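You operate a simulated robot arm through the tools that you are given. There is no shell and no other tool.

The job below is to be done with a simulated robot arm. You get a single attempt, and the scene is never put back.

## Task
Press the green bush into the slim block and grease the block nipple.
Fine: bush home first, with no finger caught under its collar. Seat the coupler on the nipple, pump till grease shows all round and no more, none off the nipple, and stand the coupler back on its peg. Set down upright: green bush, grease coupler.
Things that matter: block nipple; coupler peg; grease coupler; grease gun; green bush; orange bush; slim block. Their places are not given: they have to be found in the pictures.

Only the result counts: the job must be done as asked and must still hold three seconds after the hand-in. Knocking over, shifting, dropping, spilling or breaking anything else fails it.

## Robot
A 5-joint arm with a two-finger parallel gripper, fixed in place. Base frame: the origin is on the floor under the middle of its stand, x ahead of it, y to its left, z up; the work surface is at about z = 76. Units: cm, degrees, N and s.
It reaches about 113.4 cm from its shoulder. Its first joint turns from -149.0 to 149.0 degrees. Payload 1.57 kg.
The TCP is the grasp point between the finger pads, 3 cm short of the fingertips. In the tool frame z runs along the fingers and y along their closing line. The gripper opens to 11 cm. The fingers are 2.4 cm wide and 1.2 cm thick; the gripper's body (4.8 by 11.2 cm) begins 7.8 cm behind the TCP.
Orientation is that of the tool frame in the base frame, as a unit quaternion [x, y, z, w]. With the fingers straight down and closing along the base's y, the tool's x points along the base's -x, its y along +y and its z along -z.

## Interface
- The arm moves only by the tool servo_tool. Its argument "increments" is a list of rows, each a list of 6 numbers: the shift along the tool's x, y, z in cm, then the turn, a rotation vector about the tool's x, y, z in rad. In form: [[tx, ty, tz, rx, ry, rz], ...]. A call has 1 to 20 rows; each row is the pose to reach, as a shift and turn from the pose commanded when the call began, along the tool's axes at that moment. "gripper" is the opening, from 0 (shut) to 1 (fully open), set as the call begins (left out, the last holds). Rows are played at 5 a second. More than 5 cm and 8.6 degrees between two rows, or a gripper value outside its range, and nothing of the call is played. Where a pose cannot be reached the arm comes as near as it can. A force on the tool above 90 N (or 10 N above the force at the start of the call, whichever is more), or a blocked arm, ends the call early, and 0.2 s more pass. The fingers move at their own pace (about 15.3 cm/s each) and stop on an object; they squeeze with about 41 N. The grip force told is the motor's: it shows also when the fingers shut on nothing. Time passes only in rows, and 0.2 s behind the last, so rows that repeat a pose let the fingers close. It gives the time, the measured TCP pose, the force on the tool (base axes), the opening and the grip force at its end, in the units of the frame above (readings bear some noise), with the torque about the TCP (base axes, N m) and any sound that the robot's microphone picked up, and new pictures: "show" is both (left out), scene, wrist or none.
- Cameras (640 x 400 px; columns grow to the right, rows downward): "scene" is fixed at [40.02, -49.81, 139.3]; the picture's right is [0.97, -0.22, 0.00], its down [-0.09, -0.39, -0.91] and it looks along [0.20, 0.89, -0.40] (base axes); focal length 311 px, centre (320, 200). "wrist" rides on the gripper at [7, 1.6, -14.1] in the tool frame; the picture's right is [-0.23, 0.97, 0.00], its down [-0.85, -0.20, -0.48] and it looks along [-0.47, -0.11, 0.88] (tool axes); focal length 222 px, centre (320, 200).
- raise_lower(by): slides the trunk up (or, below 0, down) by that many cm; the arm rides with it, the base frame stays. It gives what a move gives, with no picture.
- probe_pixels(camera, pixels): for up to 12 pixels [column, row] of the newest picture of that camera ("zoom" is the newest enlarged one), the place [x, y, z] in the base frame of the surface seen there, good to about 0.3 cm. The clock stands still meanwhile.
- close_up(camera, box): a new picture of the part [left, top, right, bottom] of that camera's present view, enlarged. The clock stands still meanwhile.
- sign_off(): hands the job in; it is judged then, once.

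Unless the task says otherwise, let go and move clear before handing in.

The tools are called after ">>>" as name(argument=value, ...) on one line, values as JSON. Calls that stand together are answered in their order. servo_tool: Moves the arm, as the interface text tells. Its arguments: {"type":"object","properties":{"increments":{"type":"array","items":{"type":"array","items":{"type":"number"}}},"gripper":{"type":"number"},"show":{"type":"string","enum":["both","scene","wrist","none"]}},"required":["increments"]} The other tools are called the same way: raise_lower (by) moves the trunk up or down; probe_pixels (camera, pixels) gives the place of the surface under pixels of a picture; close_up (camera, box) takes an enlarged picture of a part of a camera's view; sign_off () hands the job in.

At the start:

```text
time_s: 0.0
eef_pos: [27.7, 52.17, 122.64]
ee_rot: [-0.001, 1.0, 0.0, 0.0]
force: [-0.5, -0.9, -0.7]
torque: [0.01, 0.02, -0.03]
opening: 11.01
gripper_force: 0.0
trunk travel left (down, up): [-96.0, 1.0]
```

scene: 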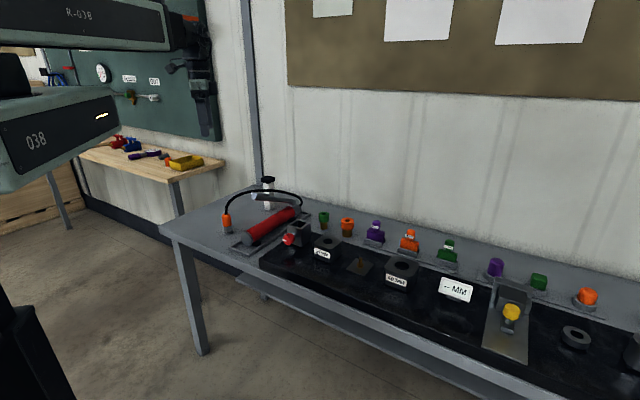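
wrist: 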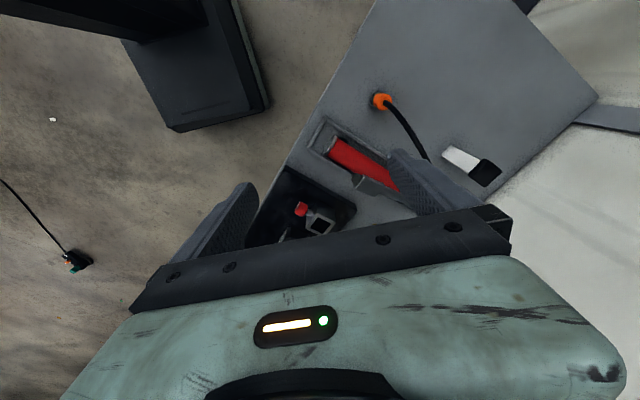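

The scene picture shows a bench with a red grease gun near (270,225), an orange coupler near (227,222), and a row of bushes and blocks. I'll take enlarged pictures to identify the parts.

>>> close_up(camera="scene", box=[200, 160, 360, 280])

>>> close_up(camera="scene", box=[300, 200, 480, 320])

>>> close_up(camera="scene", box=[460, 240, 640, 380])

>>> close_up(camera="wrist", box=[240, 60, 520, 250])

```text
3.33 times, centred on (280, 220) of scene
```

zoom: 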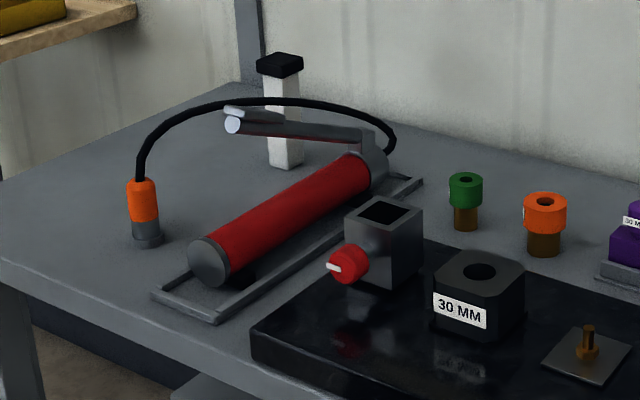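

```text
3.33 times, centred on (390, 260) of scene
```

zoom: 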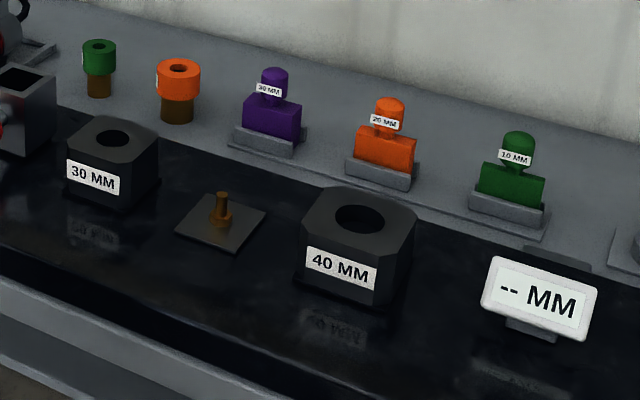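

```text
2.86 times, centred on (550, 310) of scene
```

zoom: 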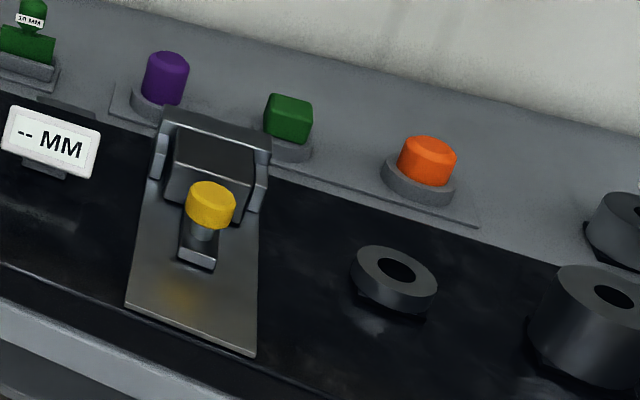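

```text
2.11 times, centred on (380, 155) of wrist
```

zoom: 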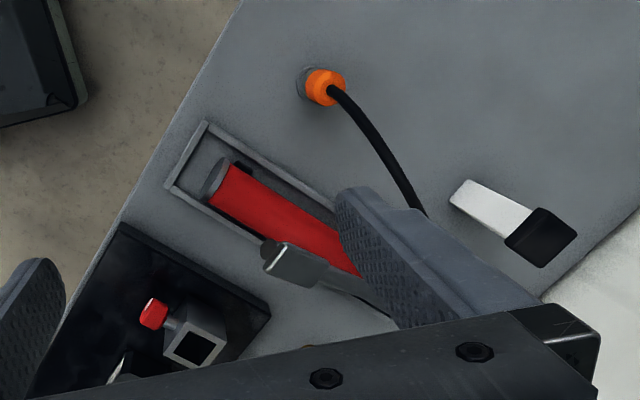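

The first zooms show the green bush (scene ~(323,217)), orange bush (347,226), 30 MM block (327,245), a brass nipple on a plate (361,265), and the 40 MM block (401,268). I'll probe their places.

>>> probe_pixels(camera="scene", pixels=[[323, 213], [323, 227], [347, 221], [347, 233], [327, 241], [321, 253], [361, 265], [359, 260], [401, 263], [396, 280], [227, 221], [227, 232]])

>>> close_up(camera="scene", box=[300, 205, 380, 255])

>>> close_up(camera="scene", box=[330, 240, 430, 302])

>>> close_up(camera="scene", box=[210, 170, 310, 250])

```text
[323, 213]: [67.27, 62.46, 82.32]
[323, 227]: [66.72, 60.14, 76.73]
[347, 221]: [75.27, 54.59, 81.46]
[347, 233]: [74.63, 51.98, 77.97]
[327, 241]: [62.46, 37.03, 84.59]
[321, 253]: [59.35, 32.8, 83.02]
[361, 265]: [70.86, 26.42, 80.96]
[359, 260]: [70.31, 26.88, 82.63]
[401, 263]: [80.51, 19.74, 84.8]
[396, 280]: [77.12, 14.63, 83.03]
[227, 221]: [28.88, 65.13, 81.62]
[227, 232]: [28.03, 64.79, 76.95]
```

```text
8.00 times, centred on (340, 230) of scene
```

zoom: 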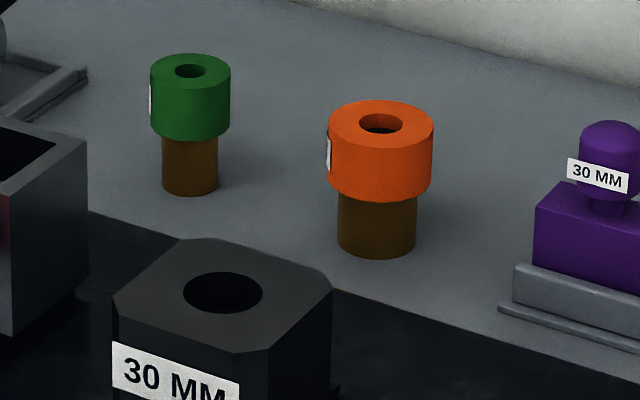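

```text
6.40 times, centred on (380, 271) of scene
```

zoom: 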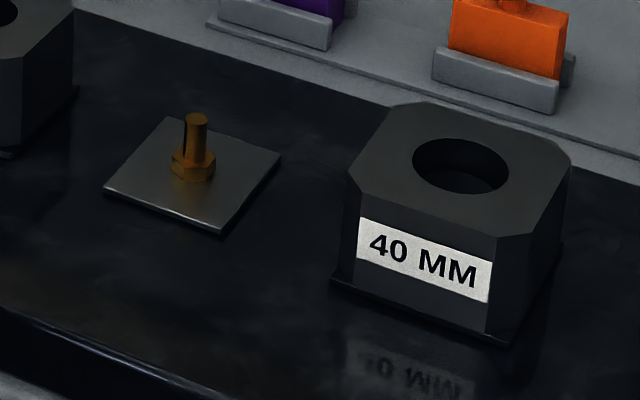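

```text
5.00 times, centred on (260, 210) of scene
```

zoom: 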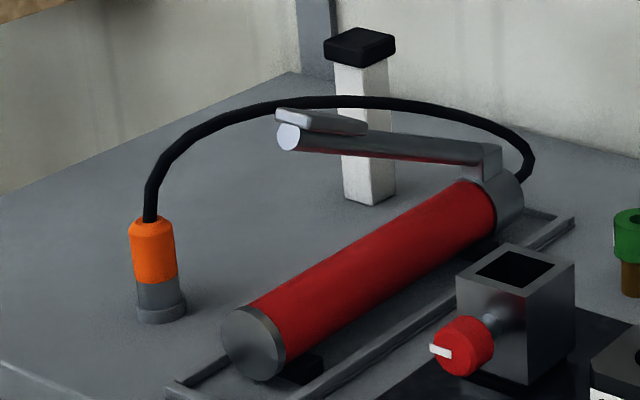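

The green bush's sleeve measures about 2.8 cm and the 30 MM block is the slimmer one; the nipple on its plate stands near (70.5, 26.5). Next I'll probe the gun, lever, coupler and heights.

>>> probe_pixels(camera="scene", pixels=[[268, 197], [278, 197], [290, 200], [300, 202], [307, 207], [312, 213], [261, 240], [275, 227], [295, 215], [248, 246], [222, 240], [330, 262]])

>>> probe_pixels(camera="zoom", pixels=[[152, 225], [153, 255], [158, 290], [160, 318], [153, 200], [300, 102], [425, 100], [525, 155], [325, 120], [290, 135], [462, 345], [510, 265]])

>>> close_up(camera="scene", box=[255, 180, 335, 230])

```text
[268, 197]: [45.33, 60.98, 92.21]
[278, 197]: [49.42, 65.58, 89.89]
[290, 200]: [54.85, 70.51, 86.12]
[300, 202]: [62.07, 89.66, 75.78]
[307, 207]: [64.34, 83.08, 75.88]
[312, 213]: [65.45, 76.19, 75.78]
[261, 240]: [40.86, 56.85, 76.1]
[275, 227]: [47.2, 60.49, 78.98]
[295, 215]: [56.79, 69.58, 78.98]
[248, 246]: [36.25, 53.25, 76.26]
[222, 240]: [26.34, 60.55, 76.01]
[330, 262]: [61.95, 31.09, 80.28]
```

```text
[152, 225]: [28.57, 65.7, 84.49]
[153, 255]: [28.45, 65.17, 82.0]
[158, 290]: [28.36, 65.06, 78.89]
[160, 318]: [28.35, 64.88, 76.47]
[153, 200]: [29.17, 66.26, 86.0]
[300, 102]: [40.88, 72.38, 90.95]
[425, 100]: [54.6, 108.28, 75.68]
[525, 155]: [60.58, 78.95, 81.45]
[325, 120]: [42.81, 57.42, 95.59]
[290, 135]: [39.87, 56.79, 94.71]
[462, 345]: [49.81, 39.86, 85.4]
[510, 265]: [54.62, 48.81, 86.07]
```

```text
8.00 times, centred on (295, 205) of scene
```

zoom: 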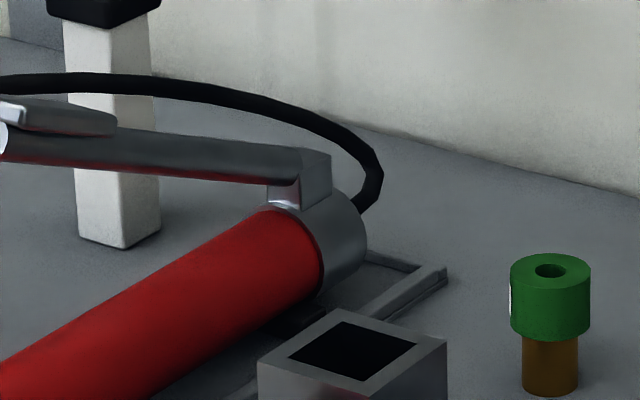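

The gun lies in a rack with its lever tip near (40,57,95) and pivot near (55,70.5,86). The coupler stands on its peg at about (28.4,65). I'll bring the wrist camera over the blocks to measure them from above.

>>> servo_tool(increments=[[-3.4, -1.5, 0.5, 0, 0, 0], [-6.8, -3, 1, 0, 0, 0], [-10.2, -4.5, 1.5, 0, 0, 0], [-13.6, -6, 2, 0, 0, 0], [-17, -7.5, 2.5, 0, 0, 0], [-20.4, -9, 3, 0, 0, 0], [-23.8, -10.5, 3.5, 0, 0, 0], [-27.2, -12.2, 4, 0, 0, 0]], gripper=1)

```text
time_s: 1.8
eef_pos: [54.85, 39.82, 122.57]
ee_rot: [0.0, 1.0, 0.001, 0.0]
force: [-0.6, 0.2, 0.4]
torque: [-0.03, -0.01, 0.0]
opening: 11.0
gripper_force: 0.1
out of reach, approached as far as the arm can: row 1, 2, 3, 4, 5, 6, 7, 8
trunk travel left (down, up): [-96.0, 1.0]
```

scene: 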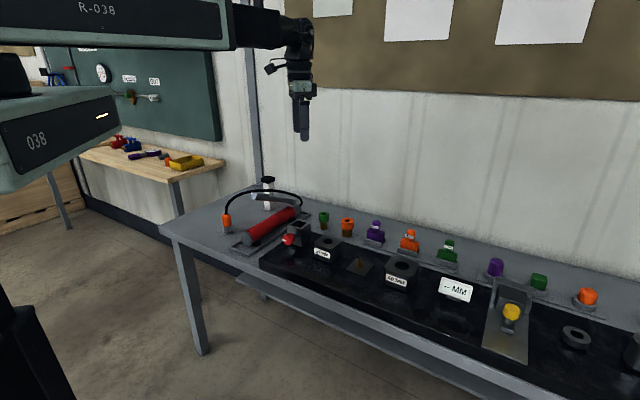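
wrist: 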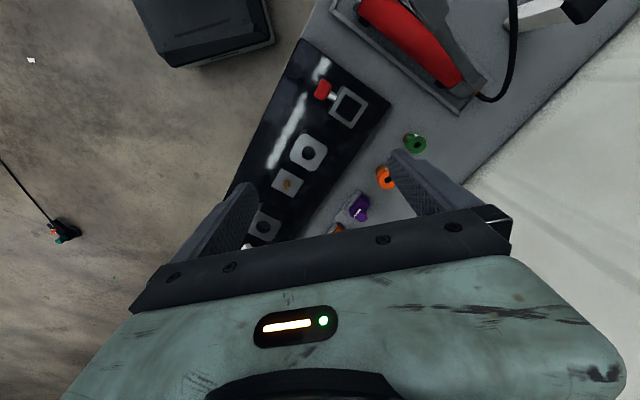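

The arm can only change height by the trunk (z stayed at 122.6), so the links are horizontal like a SCARA. I'll probe the links' heights and the bench's edges before lowering.

>>> probe_pixels(camera="scene", pixels=[[50, 140], [20, 185], [110, 118], [60, 100], [100, 40], [220, 40], [305, 130], [162, 234], [262, 266], [400, 325], [520, 368], [262, 180]])

>>> probe_pixels(camera="wrist", pixels=[[305, 148], [313, 153], [288, 183], [285, 180], [263, 227], [416, 142], [386, 177], [348, 105], [322, 90], [300, 45], [220, 210], [390, 85]])

>>> close_up(camera="wrist", box=[240, 60, 440, 250])

>>> close_up(camera="scene", box=[0, 0, 330, 206])

```text
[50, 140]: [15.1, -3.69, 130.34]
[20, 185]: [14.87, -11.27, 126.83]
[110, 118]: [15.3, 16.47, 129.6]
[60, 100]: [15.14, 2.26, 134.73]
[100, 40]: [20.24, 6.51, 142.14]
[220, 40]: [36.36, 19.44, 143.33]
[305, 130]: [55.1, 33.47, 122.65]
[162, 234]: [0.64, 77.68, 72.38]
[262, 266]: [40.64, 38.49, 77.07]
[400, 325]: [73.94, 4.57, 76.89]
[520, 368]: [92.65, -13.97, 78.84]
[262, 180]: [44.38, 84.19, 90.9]
```

```text
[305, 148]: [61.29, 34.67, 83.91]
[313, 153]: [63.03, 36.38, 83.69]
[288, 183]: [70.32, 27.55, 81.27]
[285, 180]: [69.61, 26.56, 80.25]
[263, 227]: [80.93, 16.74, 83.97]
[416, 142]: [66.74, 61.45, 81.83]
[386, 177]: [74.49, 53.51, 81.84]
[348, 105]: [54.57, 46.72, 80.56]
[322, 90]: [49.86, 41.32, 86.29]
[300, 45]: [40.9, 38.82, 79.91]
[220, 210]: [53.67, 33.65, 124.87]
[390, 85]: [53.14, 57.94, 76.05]
```

```text
2.11 times, centred on (340, 155) of wrist
```

zoom: 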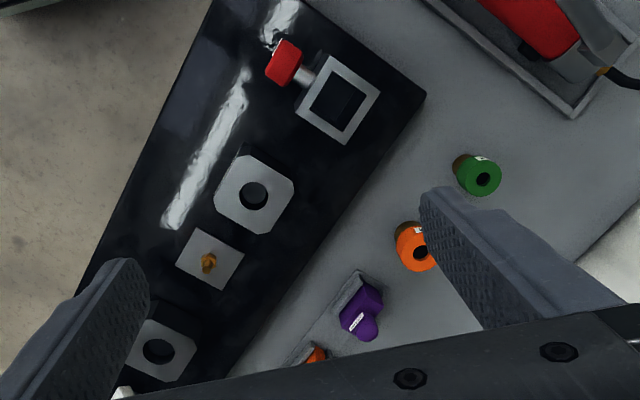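

```text
1.94 times, centred on (165, 103) of scene
```

zoom: 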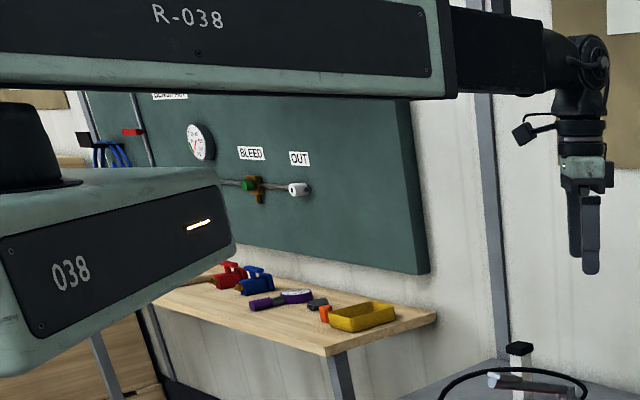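

The bench front edge runs along x+y≈79, the blocks' tops are at about z=84, and the nipple is at about (70,27). I'll lower the trunk part-way to see the blocks more closely.

>>> raise_lower(by=-15)

>>> servo_tool(increments=[[0, 0, 0, 0, 0, 0]], gripper=0.7)

```text
time_s: 3.5
eef_pos: [54.78, 39.85, 107.61]
ee_rot: [0.0, 1.0, 0.001, 0.0]
force: [-0.2, 0.1, -0.9]
torque: [-0.01, 0.02, 0.0]
opening: 11.0
gripper_force: 0.1
trunk travel left (down, up): [-81.0, 16.0]
```

```text
time_s: 4.0
eef_pos: [54.81, 39.89, 107.61]
ee_rot: [0.0, 1.0, 0.0, 0.0]
force: [0.7, -0.4, -0.1]
torque: [0.0, 0.0, 0.0]
opening: 7.7
gripper_force: 0.0
trunk travel left (down, up): [-81.0, 16.0]
```

scene: 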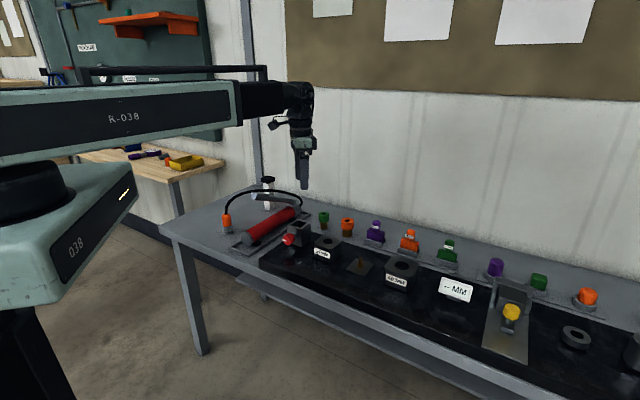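
wrist: 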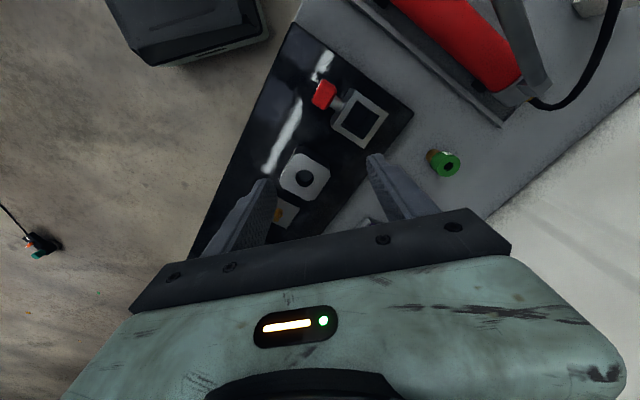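

The camera is closer now; the slim block's bore shows at wrist (305,178) and the green bush at (446,165). I'll zoom and probe for accurate centres.

>>> close_up(camera="wrist", box=[250, 60, 410, 240])

>>> probe_pixels(camera="wrist", pixels=[[298, 178], [312, 178], [305, 171], [305, 185], [305, 178], [285, 165], [320, 190], [448, 158], [448, 174], [440, 166], [457, 166], [449, 166]])

```text
2.22 times, centred on (330, 150) of wrist
```

zoom: 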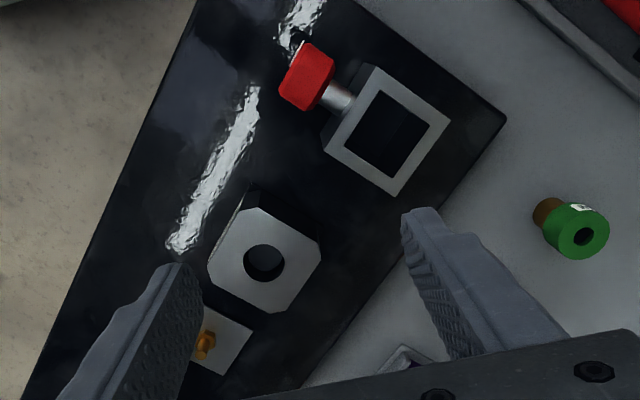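

```text
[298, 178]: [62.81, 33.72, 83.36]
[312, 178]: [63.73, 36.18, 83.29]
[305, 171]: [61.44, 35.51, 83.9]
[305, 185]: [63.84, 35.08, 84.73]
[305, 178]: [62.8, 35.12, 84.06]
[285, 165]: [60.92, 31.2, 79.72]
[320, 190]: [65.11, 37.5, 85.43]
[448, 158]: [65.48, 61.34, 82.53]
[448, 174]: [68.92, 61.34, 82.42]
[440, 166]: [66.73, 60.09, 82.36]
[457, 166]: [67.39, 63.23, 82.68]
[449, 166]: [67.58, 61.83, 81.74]
```

The green bush's top centre reads near (67.2,61.6), top z≈82.5. I'll move the hand above it, keeping the closing line along y.

>>> servo_tool(increments=[[-1.8, 3.1, 0, 0, 0, 0], [-3.6, 6.2, 0, 0, 0, 0], [-5.4, 9.3, 0, 0, 0, 0], [-7.2, 12.4, 0, 0, 0, 0], [-9, 15.5, 0, 0, 0, 0], [-10.8, 18.6, 0, 0, 0, 0], [-12.4, 21.7, 0, 0, 0, 0], [-12.4, 21.7, 0, 0, 0, 0]], gripper=0.7)

>>> raise_lower(by=-12)

>>> servo_tool(increments=[[0, 0, 0, 0, 0, 0]])

```text
time_s: 5.8
eef_pos: [67.28, 61.33, 107.57]
ee_rot: [0.0, 1.0, 0.0, 0.001]
force: [-0.2, 0.2, -1.1]
torque: [0.01, -0.01, -0.02]
opening: 7.7
gripper_force: 0.1
trunk travel left (down, up): [-81.0, 16.0]
```

scene: 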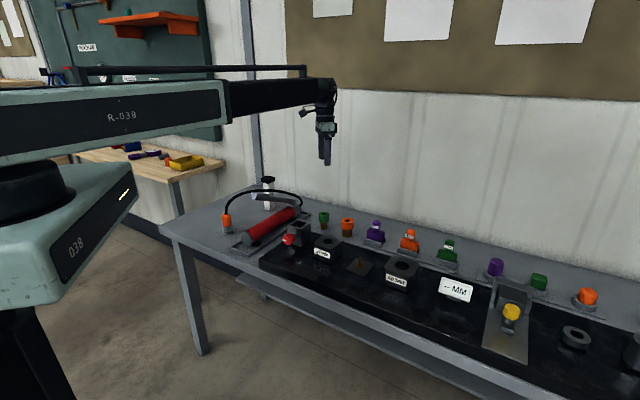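
wrist: 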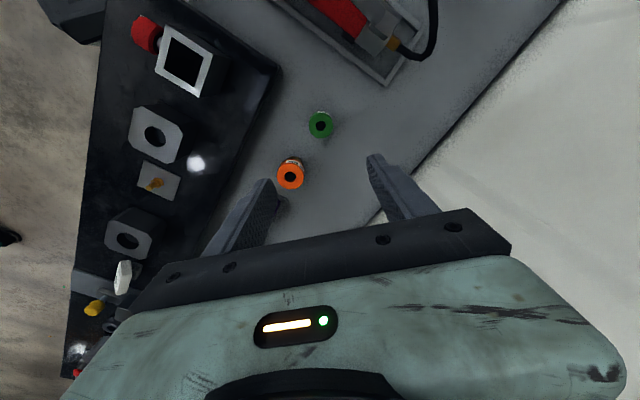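

```text
time_s: 7.2
eef_pos: [67.19, 61.43, 95.64]
ee_rot: [0.0, 1.0, 0.0, 0.0]
force: [0.1, -0.4, -0.2]
torque: [0.0, 0.0, 0.0]
opening: 7.69
gripper_force: 0.1
trunk travel left (down, up): [-69.0, 28.0]
```

```text
time_s: 7.7
eef_pos: [67.22, 61.38, 95.64]
ee_rot: [0.0, 1.0, 0.001, 0.0]
force: [0.7, -0.5, -0.4]
torque: [-0.04, 0.01, 0.01]
opening: 7.69
gripper_force: 0.0
trunk travel left (down, up): [-69.0, 28.0]
```

scene: 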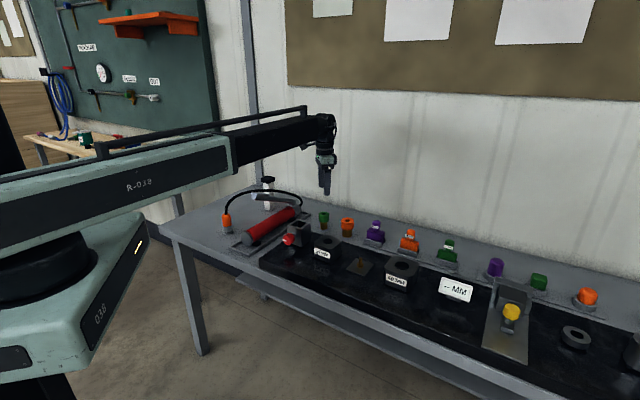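
wrist: 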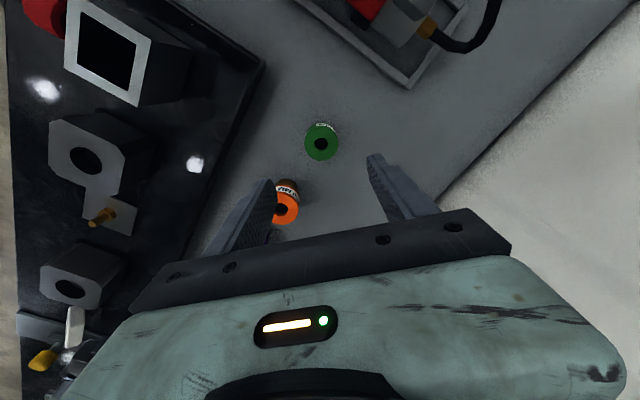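

The bush's hole shows at wrist (321,143), against an expected (320.5,145) for a point right under the TCP. I'll zoom to refine.

>>> close_up(camera="wrist", box=[281, 110, 361, 180])

>>> close_up(camera="scene", box=[300, 150, 364, 238])

```text
5.71 times, centred on (321, 145) of wrist
```

zoom: 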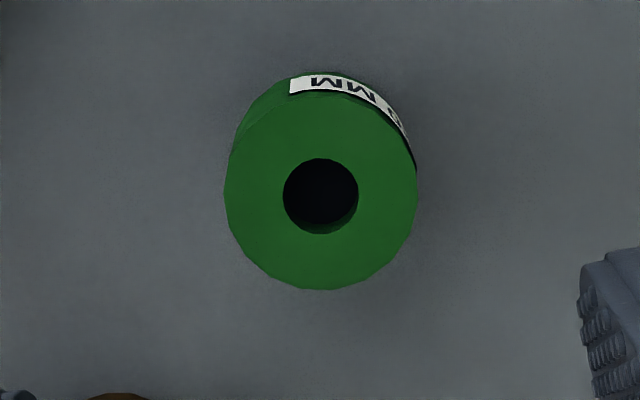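

```text
4.55 times, centred on (332, 194) of scene
```

zoom: 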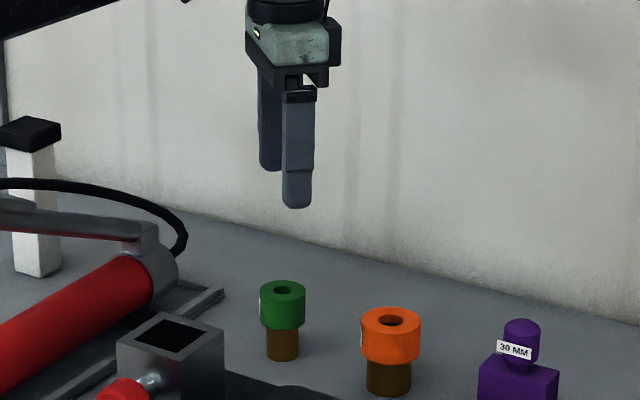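

The bush hole sits within about 0.1 cm of the TCP axis. The collar spans about z 79.2–82.4, so I'll lower to TCP≈82.8 (fingertips ≈79.8, above the collar's lower edge) and check before closing.

>>> raise_lower(by=-12.8)

>>> servo_tool(increments=[[0, 0, 0, 0, 0, 0]])

>>> close_up(camera="scene", box=[292, 180, 356, 240])

```text
time_s: 9.2
eef_pos: [67.23, 61.29, 82.84]
ee_rot: [0.0, 1.0, 0.0, 0.0]
force: [1.3, 0.2, 0.0]
torque: [0.0, 0.0, -0.02]
opening: 7.72
gripper_force: 0.0
trunk travel left (down, up): [-56.2, 40.8]
```

```text
time_s: 9.6
eef_pos: [67.24, 61.46, 82.86]
ee_rot: [0.0, 1.0, 0.0, 0.0]
force: [-0.5, 0.0, 0.8]
torque: [0.0, -0.01, 0.0]
opening: 7.69
gripper_force: 0.0
trunk travel left (down, up): [-56.2, 40.8]
```

scene: 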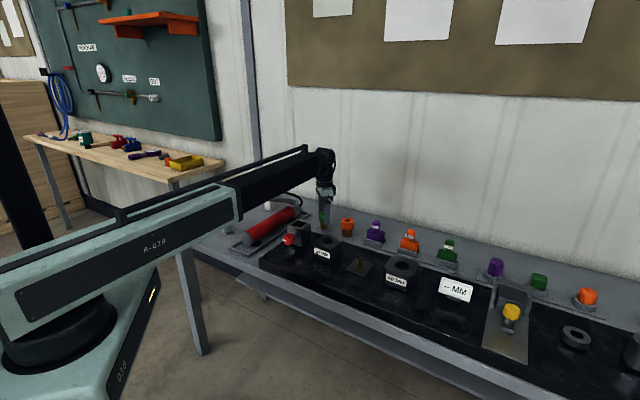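
wrist: 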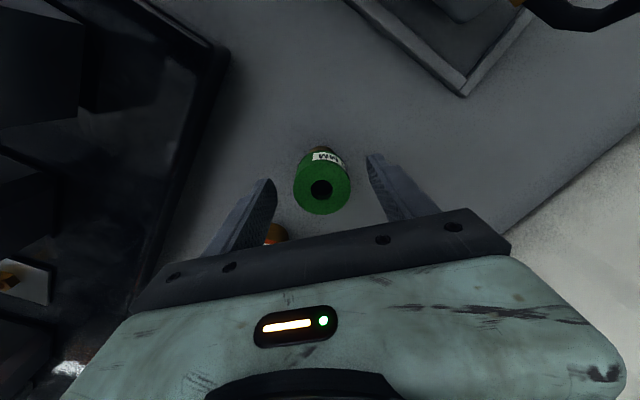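

```text
6.67 times, centred on (324, 210) of scene
```

zoom: 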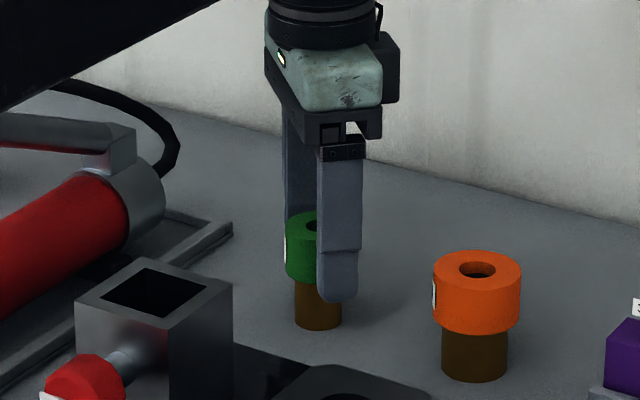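

Fingertips look close to the collar's lower edge (zoom (337,302) against collar bottom (310,283)). I'll zoom and probe to see exactly how they compare before closing.

>>> close_up(camera="scene", box=[304, 200, 344, 235])

>>> probe_pixels(camera="zoom", pixels=[[230, 180], [240, 200], [230, 250], [245, 265], [250, 300], [260, 330], [370, 250], [370, 290], [375, 310], [240, 120], [210, 150], [280, 215]])

>>> close_up(camera="wrist", box=[270, 140, 370, 220])

>>> probe_pixels(camera="wrist", pixels=[[310, 195], [335, 180], [320, 205], [305, 185], [340, 195], [322, 178], [312, 205], [335, 205], [262, 190], [378, 165]])

```text
11.43 times, centred on (324, 218) of scene
```

zoom: 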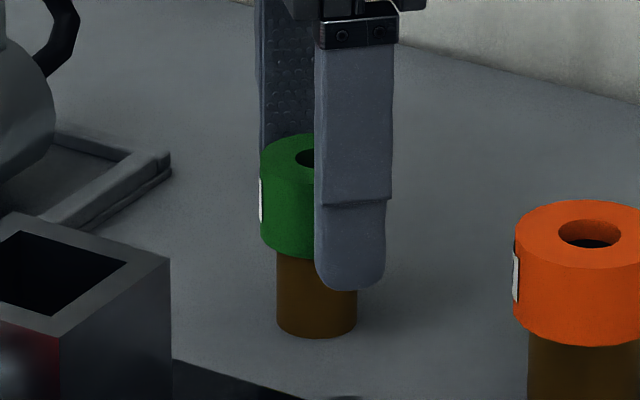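

```text
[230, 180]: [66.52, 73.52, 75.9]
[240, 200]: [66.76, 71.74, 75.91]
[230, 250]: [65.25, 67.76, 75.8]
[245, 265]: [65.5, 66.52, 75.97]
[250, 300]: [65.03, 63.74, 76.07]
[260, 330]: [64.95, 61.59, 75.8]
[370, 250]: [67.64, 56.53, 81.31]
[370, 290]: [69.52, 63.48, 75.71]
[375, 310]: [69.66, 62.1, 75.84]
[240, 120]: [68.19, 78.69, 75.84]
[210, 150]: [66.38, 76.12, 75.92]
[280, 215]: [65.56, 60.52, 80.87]
```

```text
5.00 times, centred on (320, 180) of wrist
```

zoom: 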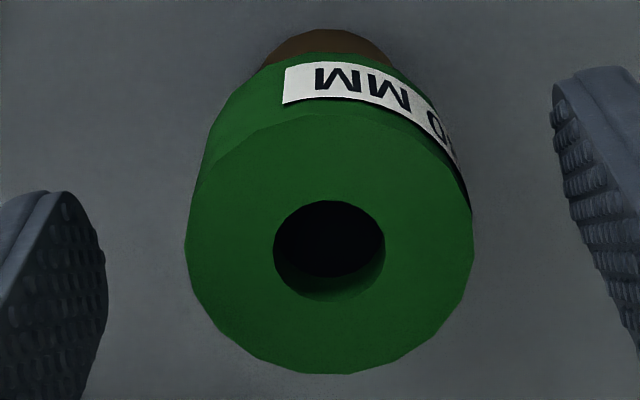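

```text
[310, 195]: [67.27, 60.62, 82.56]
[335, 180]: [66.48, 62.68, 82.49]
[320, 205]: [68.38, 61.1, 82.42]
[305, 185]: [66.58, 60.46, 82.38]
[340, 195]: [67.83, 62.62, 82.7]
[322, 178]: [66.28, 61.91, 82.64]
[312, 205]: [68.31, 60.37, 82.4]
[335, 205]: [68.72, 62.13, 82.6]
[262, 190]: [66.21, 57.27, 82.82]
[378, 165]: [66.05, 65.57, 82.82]
```

The bush top is at z=82.5 and the collar's bottom at about 79.4, so the fingertips (~79.8) sit above the collar edge. The bush is centred between the fingers, so I'll close.

>>> servo_tool(increments=[[0, 0, 0, 0, 0, 0], [0, 0, 0, 0, 0, 0], [0, 0, 0, 0, 0, 0], [0, 0, 0, 0, 0, 0]], gripper=0)

>>> close_up(camera="scene", box=[304, 200, 344, 235])

```text
time_s: 10.6
eef_pos: [67.3, 61.4, 82.8]
ee_rot: [-0.001, 1.0, 0.001, 0.0]
force: [0.1, -1.0, 0.5]
torque: [-0.04, 0.01, 0.02]
opening: 4.06
gripper_force: 41.2
trunk travel left (down, up): [-56.2, 40.8]
```

scene: 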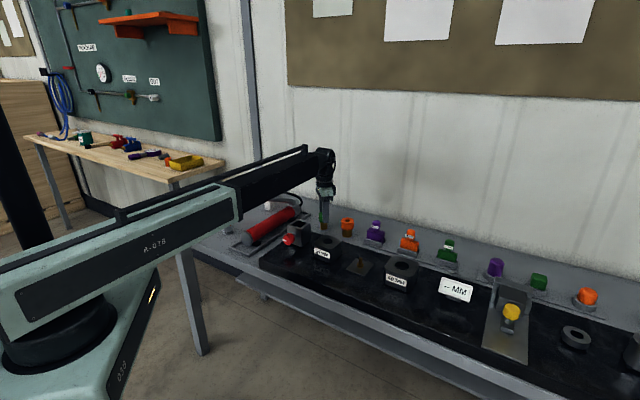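
wrist: 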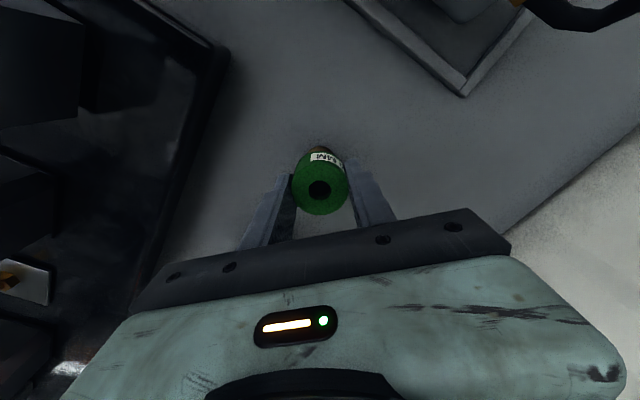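

```text
11.43 times, centred on (324, 218) of scene
```

zoom: 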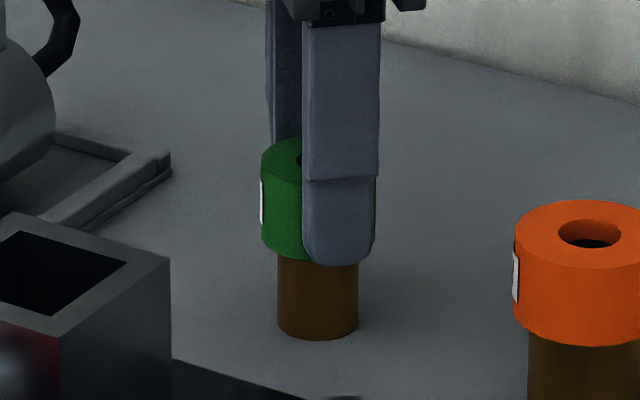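

Grip holds at 4.06 cm with 41 N and fingertips above the collar's edge. I'll lift and carry the bush toward the slim block.

>>> raise_lower(by=17)

>>> servo_tool(increments=[[0.6, -3.2, 0, 0, 0, 0], [1.2, -6.4, 0, 0, 0, 0], [1.8, -9.6, 0, 0, 0, 0], [2.4, -12.8, 0, 0, 0, 0], [3, -16, 0, 0, 0, 0], [3.6, -19.2, 0, 0, 0, 0], [4.2, -22.4, 0, 0, 0, 0], [4.5, -26.2, 0, 0, 0, 0], [4.5, -26.2, 0, 0, 0, 0]])

>>> close_up(camera="wrist", box=[240, 80, 400, 230])

```text
time_s: 12.5
eef_pos: [67.31, 61.37, 99.82]
ee_rot: [0.0, 1.0, -0.001, 0.0]
force: [0.3, 0.6, -1.7]
torque: [-0.01, -0.03, -0.02]
opening: 4.07
gripper_force: 41.2
trunk travel left (down, up): [-73.2, 23.8]
```

```text
time_s: 14.5
eef_pos: [62.73, 35.16, 99.73]
ee_rot: [0.0, 1.0, 0.0, 0.0]
force: [0.6, -1.1, -0.8]
torque: [0.03, -0.01, -0.01]
opening: 4.05
gripper_force: 40.7
trunk travel left (down, up): [-73.2, 23.8]
```

scene: 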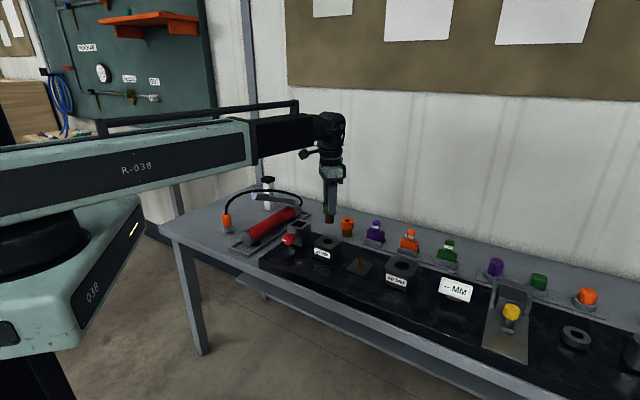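
wrist: 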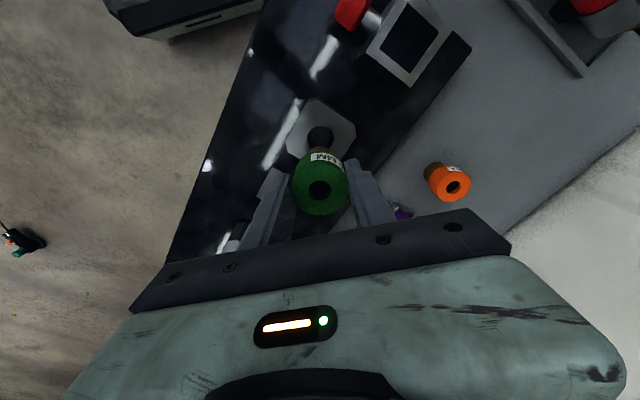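

```text
2.67 times, centred on (320, 155) of wrist
```

zoom: 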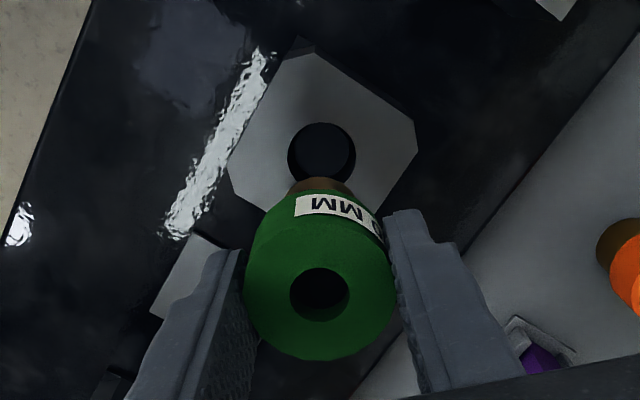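

The bore shows at wrist ≈(320.8,138), about 0.2 cm nearer the base than the bush's axis. I'll shift by 0.2 cm and lower to just above the block to check alignment.

>>> servo_tool(increments=[[0.2, 0, 0, 0, 0, 0]], show="none")

>>> raise_lower(by=-6.3)

>>> servo_tool(increments=[[0, 0, 0, 0, 0, 0]])

>>> close_up(camera="wrist", box=[260, 80, 380, 210])

>>> close_up(camera="scene", box=[300, 205, 356, 265])

```text
time_s: 14.9
eef_pos: [62.57, 35.04, 99.83]
ee_rot: [0.0, 1.0, 0.0, -0.001]
force: [-0.2, 0.6, -1.4]
torque: [0.0, 0.0, 0.01]
opening: 4.07
gripper_force: 41.2
trunk travel left (down, up): [-73.2, 23.8]
```

```text
time_s: 16.0
eef_pos: [62.42, 35.16, 93.55]
ee_rot: [0.0, 1.0, 0.0, 0.0]
force: [0.9, -0.9, -1.2]
torque: [-0.02, 0.02, -0.01]
opening: 4.05
gripper_force: 40.8
trunk travel left (down, up): [-66.9, 30.1]
```

```text
time_s: 16.4
eef_pos: [62.52, 35.14, 93.53]
ee_rot: [0.0, 1.0, 0.0, 0.0]
force: [0.4, 0.8, -2.2]
torque: [-0.01, -0.01, -0.01]
opening: 4.09
gripper_force: 41.8
trunk travel left (down, up): [-66.9, 30.1]
```

scene: 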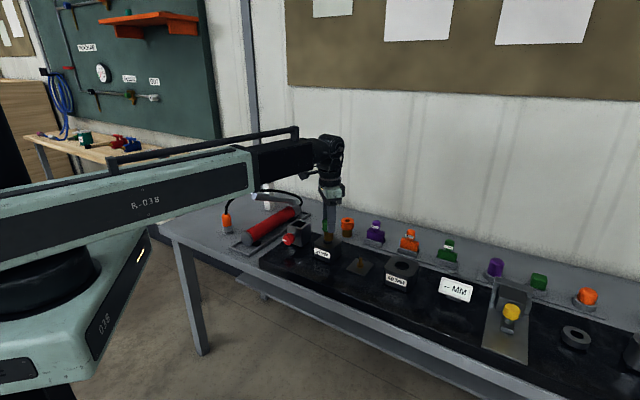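
wrist: 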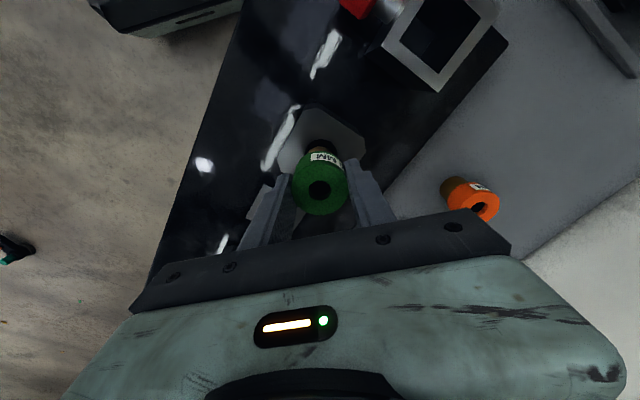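

```text
3.08 times, centred on (320, 145) of wrist
```

zoom: 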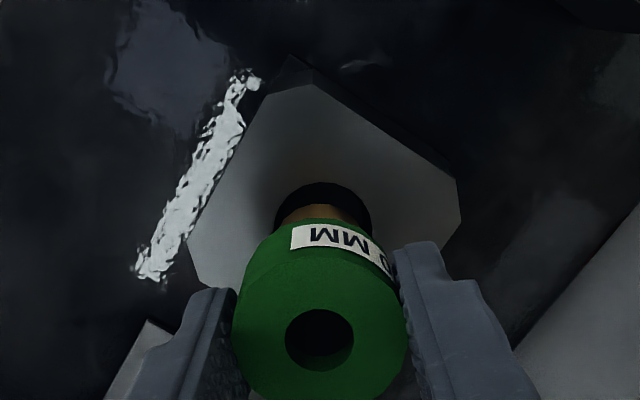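

```text
6.67 times, centred on (328, 235) of scene
```

zoom: 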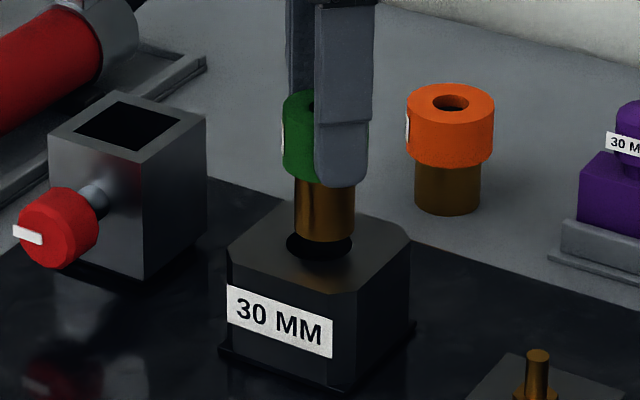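

The scene view hints the bore (zoom centre ≈319) is left of the sleeve axis (≈326), while the wrist view says aligned. I'll zoom further to settle this.

>>> close_up(camera="scene", box=[312, 215, 342, 250])

>>> close_up(camera="wrist", box=[290, 120, 350, 170])

```text
11.43 times, centred on (327, 232) of scene
```

zoom: 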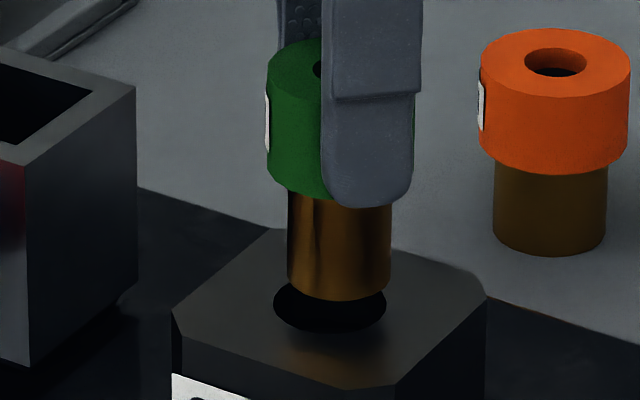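

```text
8.00 times, centred on (320, 145) of wrist
```

zoom: 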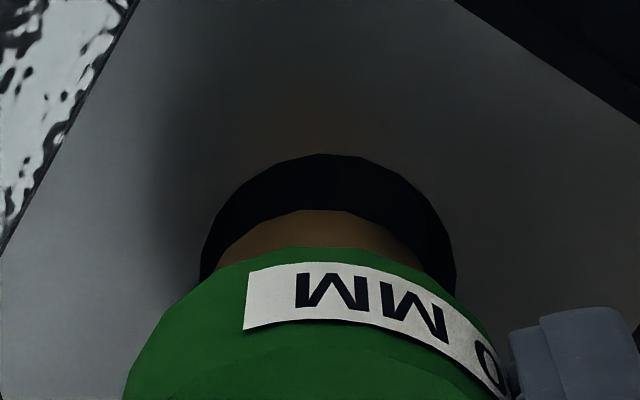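

Sleeve centre is at zoom column 339.5 and bore centre at 329.5, so the bore looks ~0.29 cm to the left. The block's top height matters for the wrist reading, so I'll probe it.

>>> probe_pixels(camera="wrist", pixels=[[295, 140], [300, 130], [320, 120], [330, 128], [345, 140], [352, 150], [290, 155], [310, 115], [285, 150], [322, 130], [340, 130], [300, 145]])

>>> probe_pixels(camera="scene", pixels=[[320, 238], [318, 243], [325, 247], [330, 247], [335, 243], [338, 240], [337, 236], [322, 236], [322, 245], [332, 245], [327, 246], [340, 238]])

```text
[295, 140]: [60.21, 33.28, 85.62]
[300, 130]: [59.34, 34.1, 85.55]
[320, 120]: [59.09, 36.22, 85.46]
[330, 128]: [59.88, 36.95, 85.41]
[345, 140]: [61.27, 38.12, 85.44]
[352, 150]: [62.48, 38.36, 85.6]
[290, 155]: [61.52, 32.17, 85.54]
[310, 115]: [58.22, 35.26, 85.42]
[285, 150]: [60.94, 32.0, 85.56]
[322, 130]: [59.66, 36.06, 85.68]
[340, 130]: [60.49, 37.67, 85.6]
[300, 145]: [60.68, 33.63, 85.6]
```

```text
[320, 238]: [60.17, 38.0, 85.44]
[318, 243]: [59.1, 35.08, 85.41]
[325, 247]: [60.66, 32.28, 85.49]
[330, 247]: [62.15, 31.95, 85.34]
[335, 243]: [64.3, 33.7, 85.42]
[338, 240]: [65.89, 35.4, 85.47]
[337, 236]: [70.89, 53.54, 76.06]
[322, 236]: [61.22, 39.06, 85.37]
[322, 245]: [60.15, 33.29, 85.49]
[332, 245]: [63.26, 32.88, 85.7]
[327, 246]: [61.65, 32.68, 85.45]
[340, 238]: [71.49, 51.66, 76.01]
```

The block's top is at z≈85.5, so the wrist and scene readings now agree: the bore is about 0.24 cm toward −x and 0.14 cm toward +y of the bush. I'll correct and lower a little to check.

>>> servo_tool(increments=[[0.24, 0.14, 0, 0, 0, 0], [0.24, 0.14, 0, 0, 0, 0]], show="none")

>>> raise_lower(by=-0.7)

>>> servo_tool(increments=[[0, 0, 0, 0, 0, 0]])

>>> close_up(camera="scene", box=[312, 215, 342, 250])

>>> close_up(camera="wrist", box=[290, 120, 350, 170])

```text
time_s: 17.0
eef_pos: [62.24, 35.24, 93.52]
ee_rot: [0.0, 1.0, 0.0, -0.001]
force: [-0.7, 0.6, -0.5]
torque: [0.0, -0.01, 0.0]
opening: 4.06
gripper_force: 40.8
trunk travel left (down, up): [-66.9, 30.1]
```

```text
time_s: 17.5
eef_pos: [62.21, 35.36, 92.8]
ee_rot: [0.0, 1.0, 0.0, 0.0]
force: [-0.8, 0.5, -1.0]
torque: [0.02, 0.04, -0.01]
opening: 4.04
gripper_force: 40.8
trunk travel left (down, up): [-66.2, 30.8]
```

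```text
time_s: 17.9
eef_pos: [62.25, 35.28, 92.81]
ee_rot: [-0.001, 1.0, 0.0, 0.0]
force: [0.0, 0.1, -1.8]
torque: [0.01, 0.0, 0.03]
opening: 4.03
gripper_force: 41.2
trunk travel left (down, up): [-66.2, 30.8]
```

scene: 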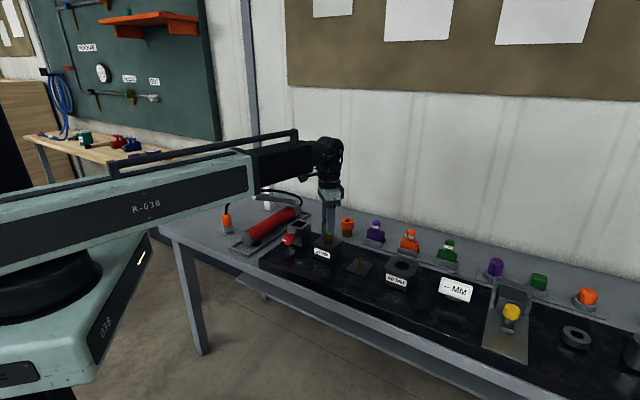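
wrist: 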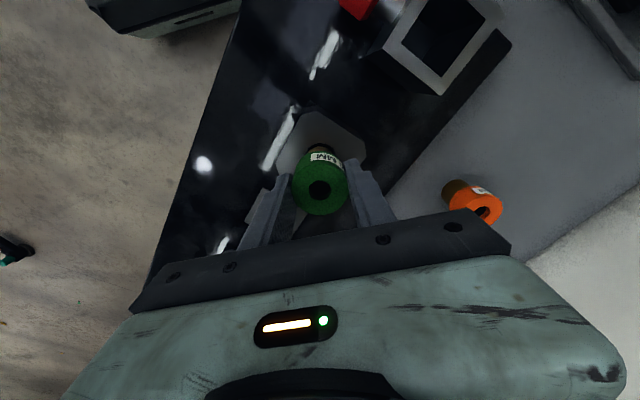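

```text
11.43 times, centred on (327, 232) of scene
```

zoom: 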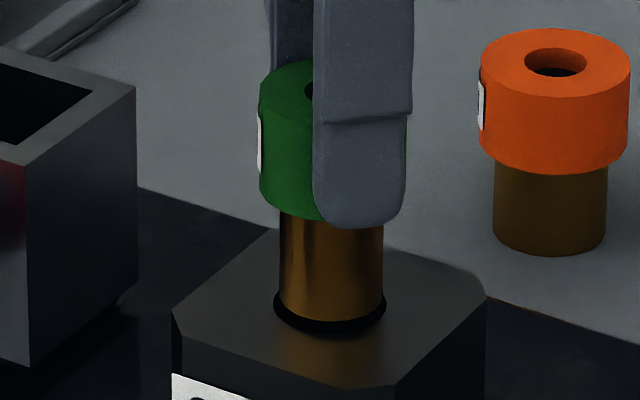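

```text
8.00 times, centred on (320, 145) of wrist
```

zoom: 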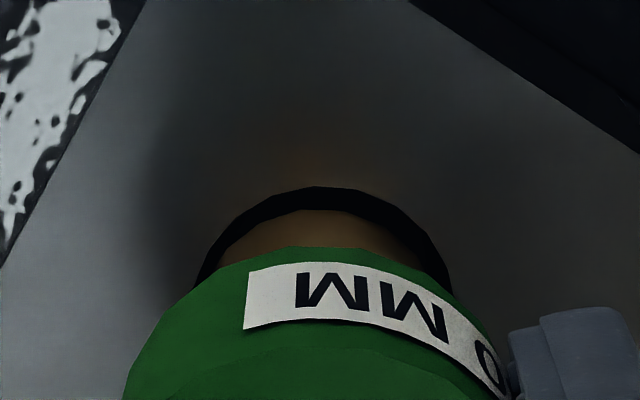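

Now the sleeve (zoom 280–383) is centred in the bore (274–386) in both views. I'll lower the sleeve into the bore in steps while watching the force.

>>> raise_lower(by=-1.5)

```text
time_s: 18.6
eef_pos: [62.29, 35.22, 91.39]
ee_rot: [0.0, 1.0, 0.0, 0.0]
force: [-0.2, 0.2, -1.7]
torque: [0.01, -0.04, -0.01]
opening: 4.04
gripper_force: 41.0
trunk travel left (down, up): [-64.7, 32.3]
```

There's no contact force (−1.7 N is just the bush's weight), so the sleeve is entering freely. I'll continue.

>>> raise_lower(by=-1.2)

>>> servo_tool(increments=[[0, 0, 0, 0, 0, 0]])

>>> close_up(camera="scene", box=[312, 215, 342, 250])

```text
time_s: 19.1
eef_pos: [62.25, 35.23, 90.18]
ee_rot: [0.0, 1.0, -0.001, 0.0]
force: [1.1, 0.6, 1.6]
torque: [0.07, -0.04, 0.03]
opening: 4.06
gripper_force: 41.2
trunk travel left (down, up): [-63.5, 33.5]
```

```text
time_s: 19.6
eef_pos: [62.34, 35.35, 90.07]
ee_rot: [0.0, 1.0, 0.0, 0.0]
force: [0.0, -0.6, -0.9]
torque: [-0.08, 0.01, -0.03]
opening: 4.06
gripper_force: 41.1
trunk travel left (down, up): [-63.5, 33.5]
```

scene: 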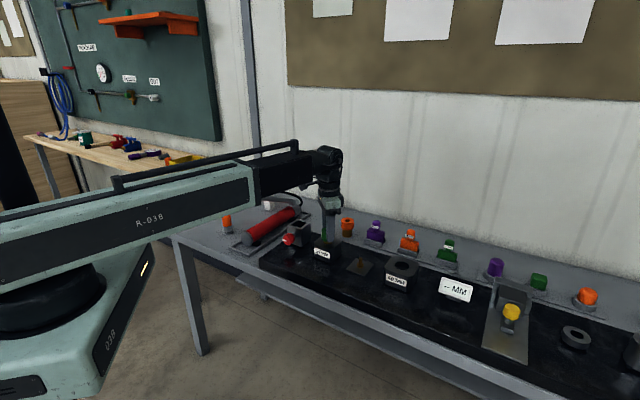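
wrist: 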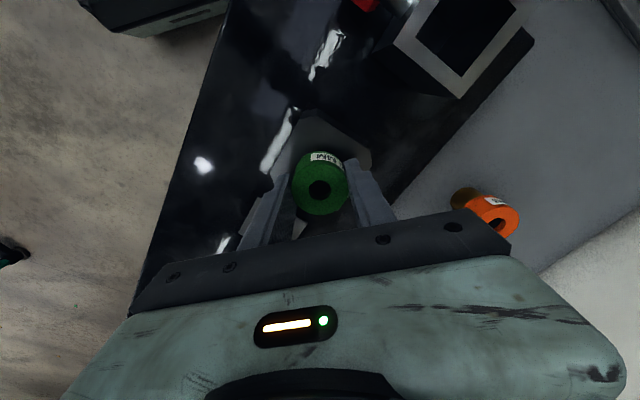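

```text
11.43 times, centred on (327, 232) of scene
```

zoom: 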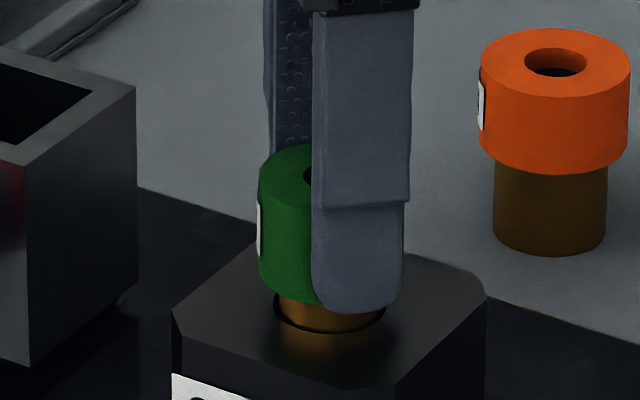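

Force is still about nil and the collar is ~1 cm above the block. I'll lower in smaller steps.

>>> raise_lower(by=-0.7)

>>> raise_lower(by=-0.3)

```text
time_s: 20.1
eef_pos: [62.22, 35.16, 89.64]
ee_rot: [0.0, 1.0, 0.0, 0.0]
force: [1.2, 1.4, 5.3]
torque: [0.09, -0.11, 0.01]
opening: 4.06
gripper_force: 41.2
trunk travel left (down, up): [-62.8, 34.2]
```

```text
time_s: 20.6
eef_pos: [62.29, 35.2, 89.18]
ee_rot: [0.0, 1.0, 0.0, 0.0]
force: [1.5, 1.1, 7.7]
torque: [0.03, -0.11, -0.02]
opening: 4.11
gripper_force: 40.7
trunk travel left (down, up): [-62.5, 34.5]
```

The force rises to about 7.7 N upward as it presses in. I'll look at the gap.

>>> servo_tool(increments=[[0, 0, 0, 0, 0, 0]], show="scene")

>>> close_up(camera="scene", box=[312, 215, 342, 250])

```text
time_s: 21.0
eef_pos: [62.22, 35.19, 89.16]
ee_rot: [-0.001, 1.0, 0.0, 0.0]
force: [0.9, 0.3, 5.9]
torque: [0.04, -0.02, 0.0]
opening: 4.05
gripper_force: 41.0
trunk travel left (down, up): [-62.5, 34.5]
```

scene: 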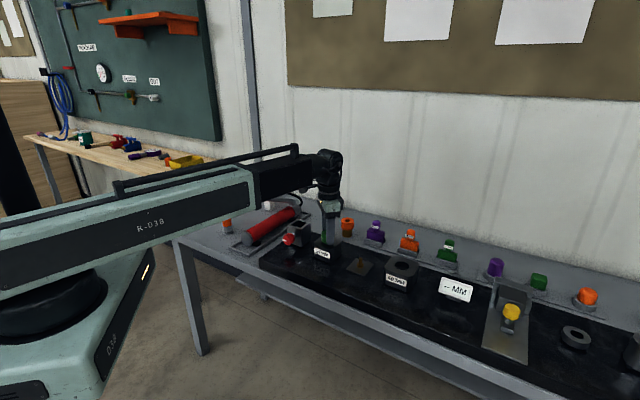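

```text
11.43 times, centred on (327, 232) of scene
```

zoom: 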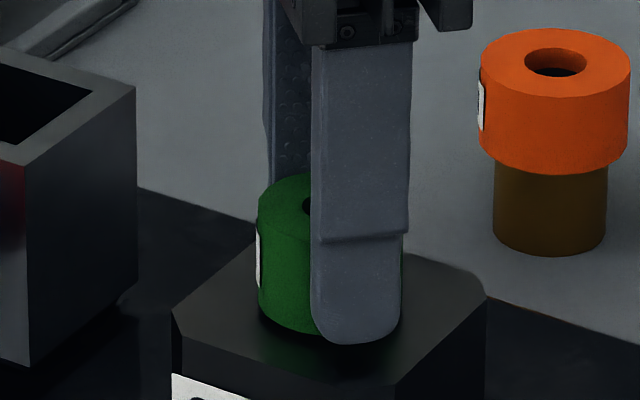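

A thin dark line remains under the collar at zoom (290,325); the expected home TCP is ≈88.9. I'll press a bit more.

>>> raise_lower(by=-0.3)

>>> raise_lower(by=-0.2)

```text
time_s: 21.6
eef_pos: [62.2, 35.29, 88.88]
ee_rot: [0.0, 1.0, 0.0, 0.0]
force: [3.0, 0.4, 10.4]
torque: [0.02, 0.14, -0.01]
opening: 4.09
gripper_force: 40.7
trunk travel left (down, up): [-62.2, 34.8]
```

```text
time_s: 22.1
eef_pos: [62.16, 35.21, 88.89]
ee_rot: [0.0, 1.0, 0.001, 0.002]
force: [9.5, 8.1, 40.8]
torque: [-0.27, -0.23, 0.05]
opening: 4.05
gripper_force: 40.5
trunk travel left (down, up): [-62.0, 35.0]
```

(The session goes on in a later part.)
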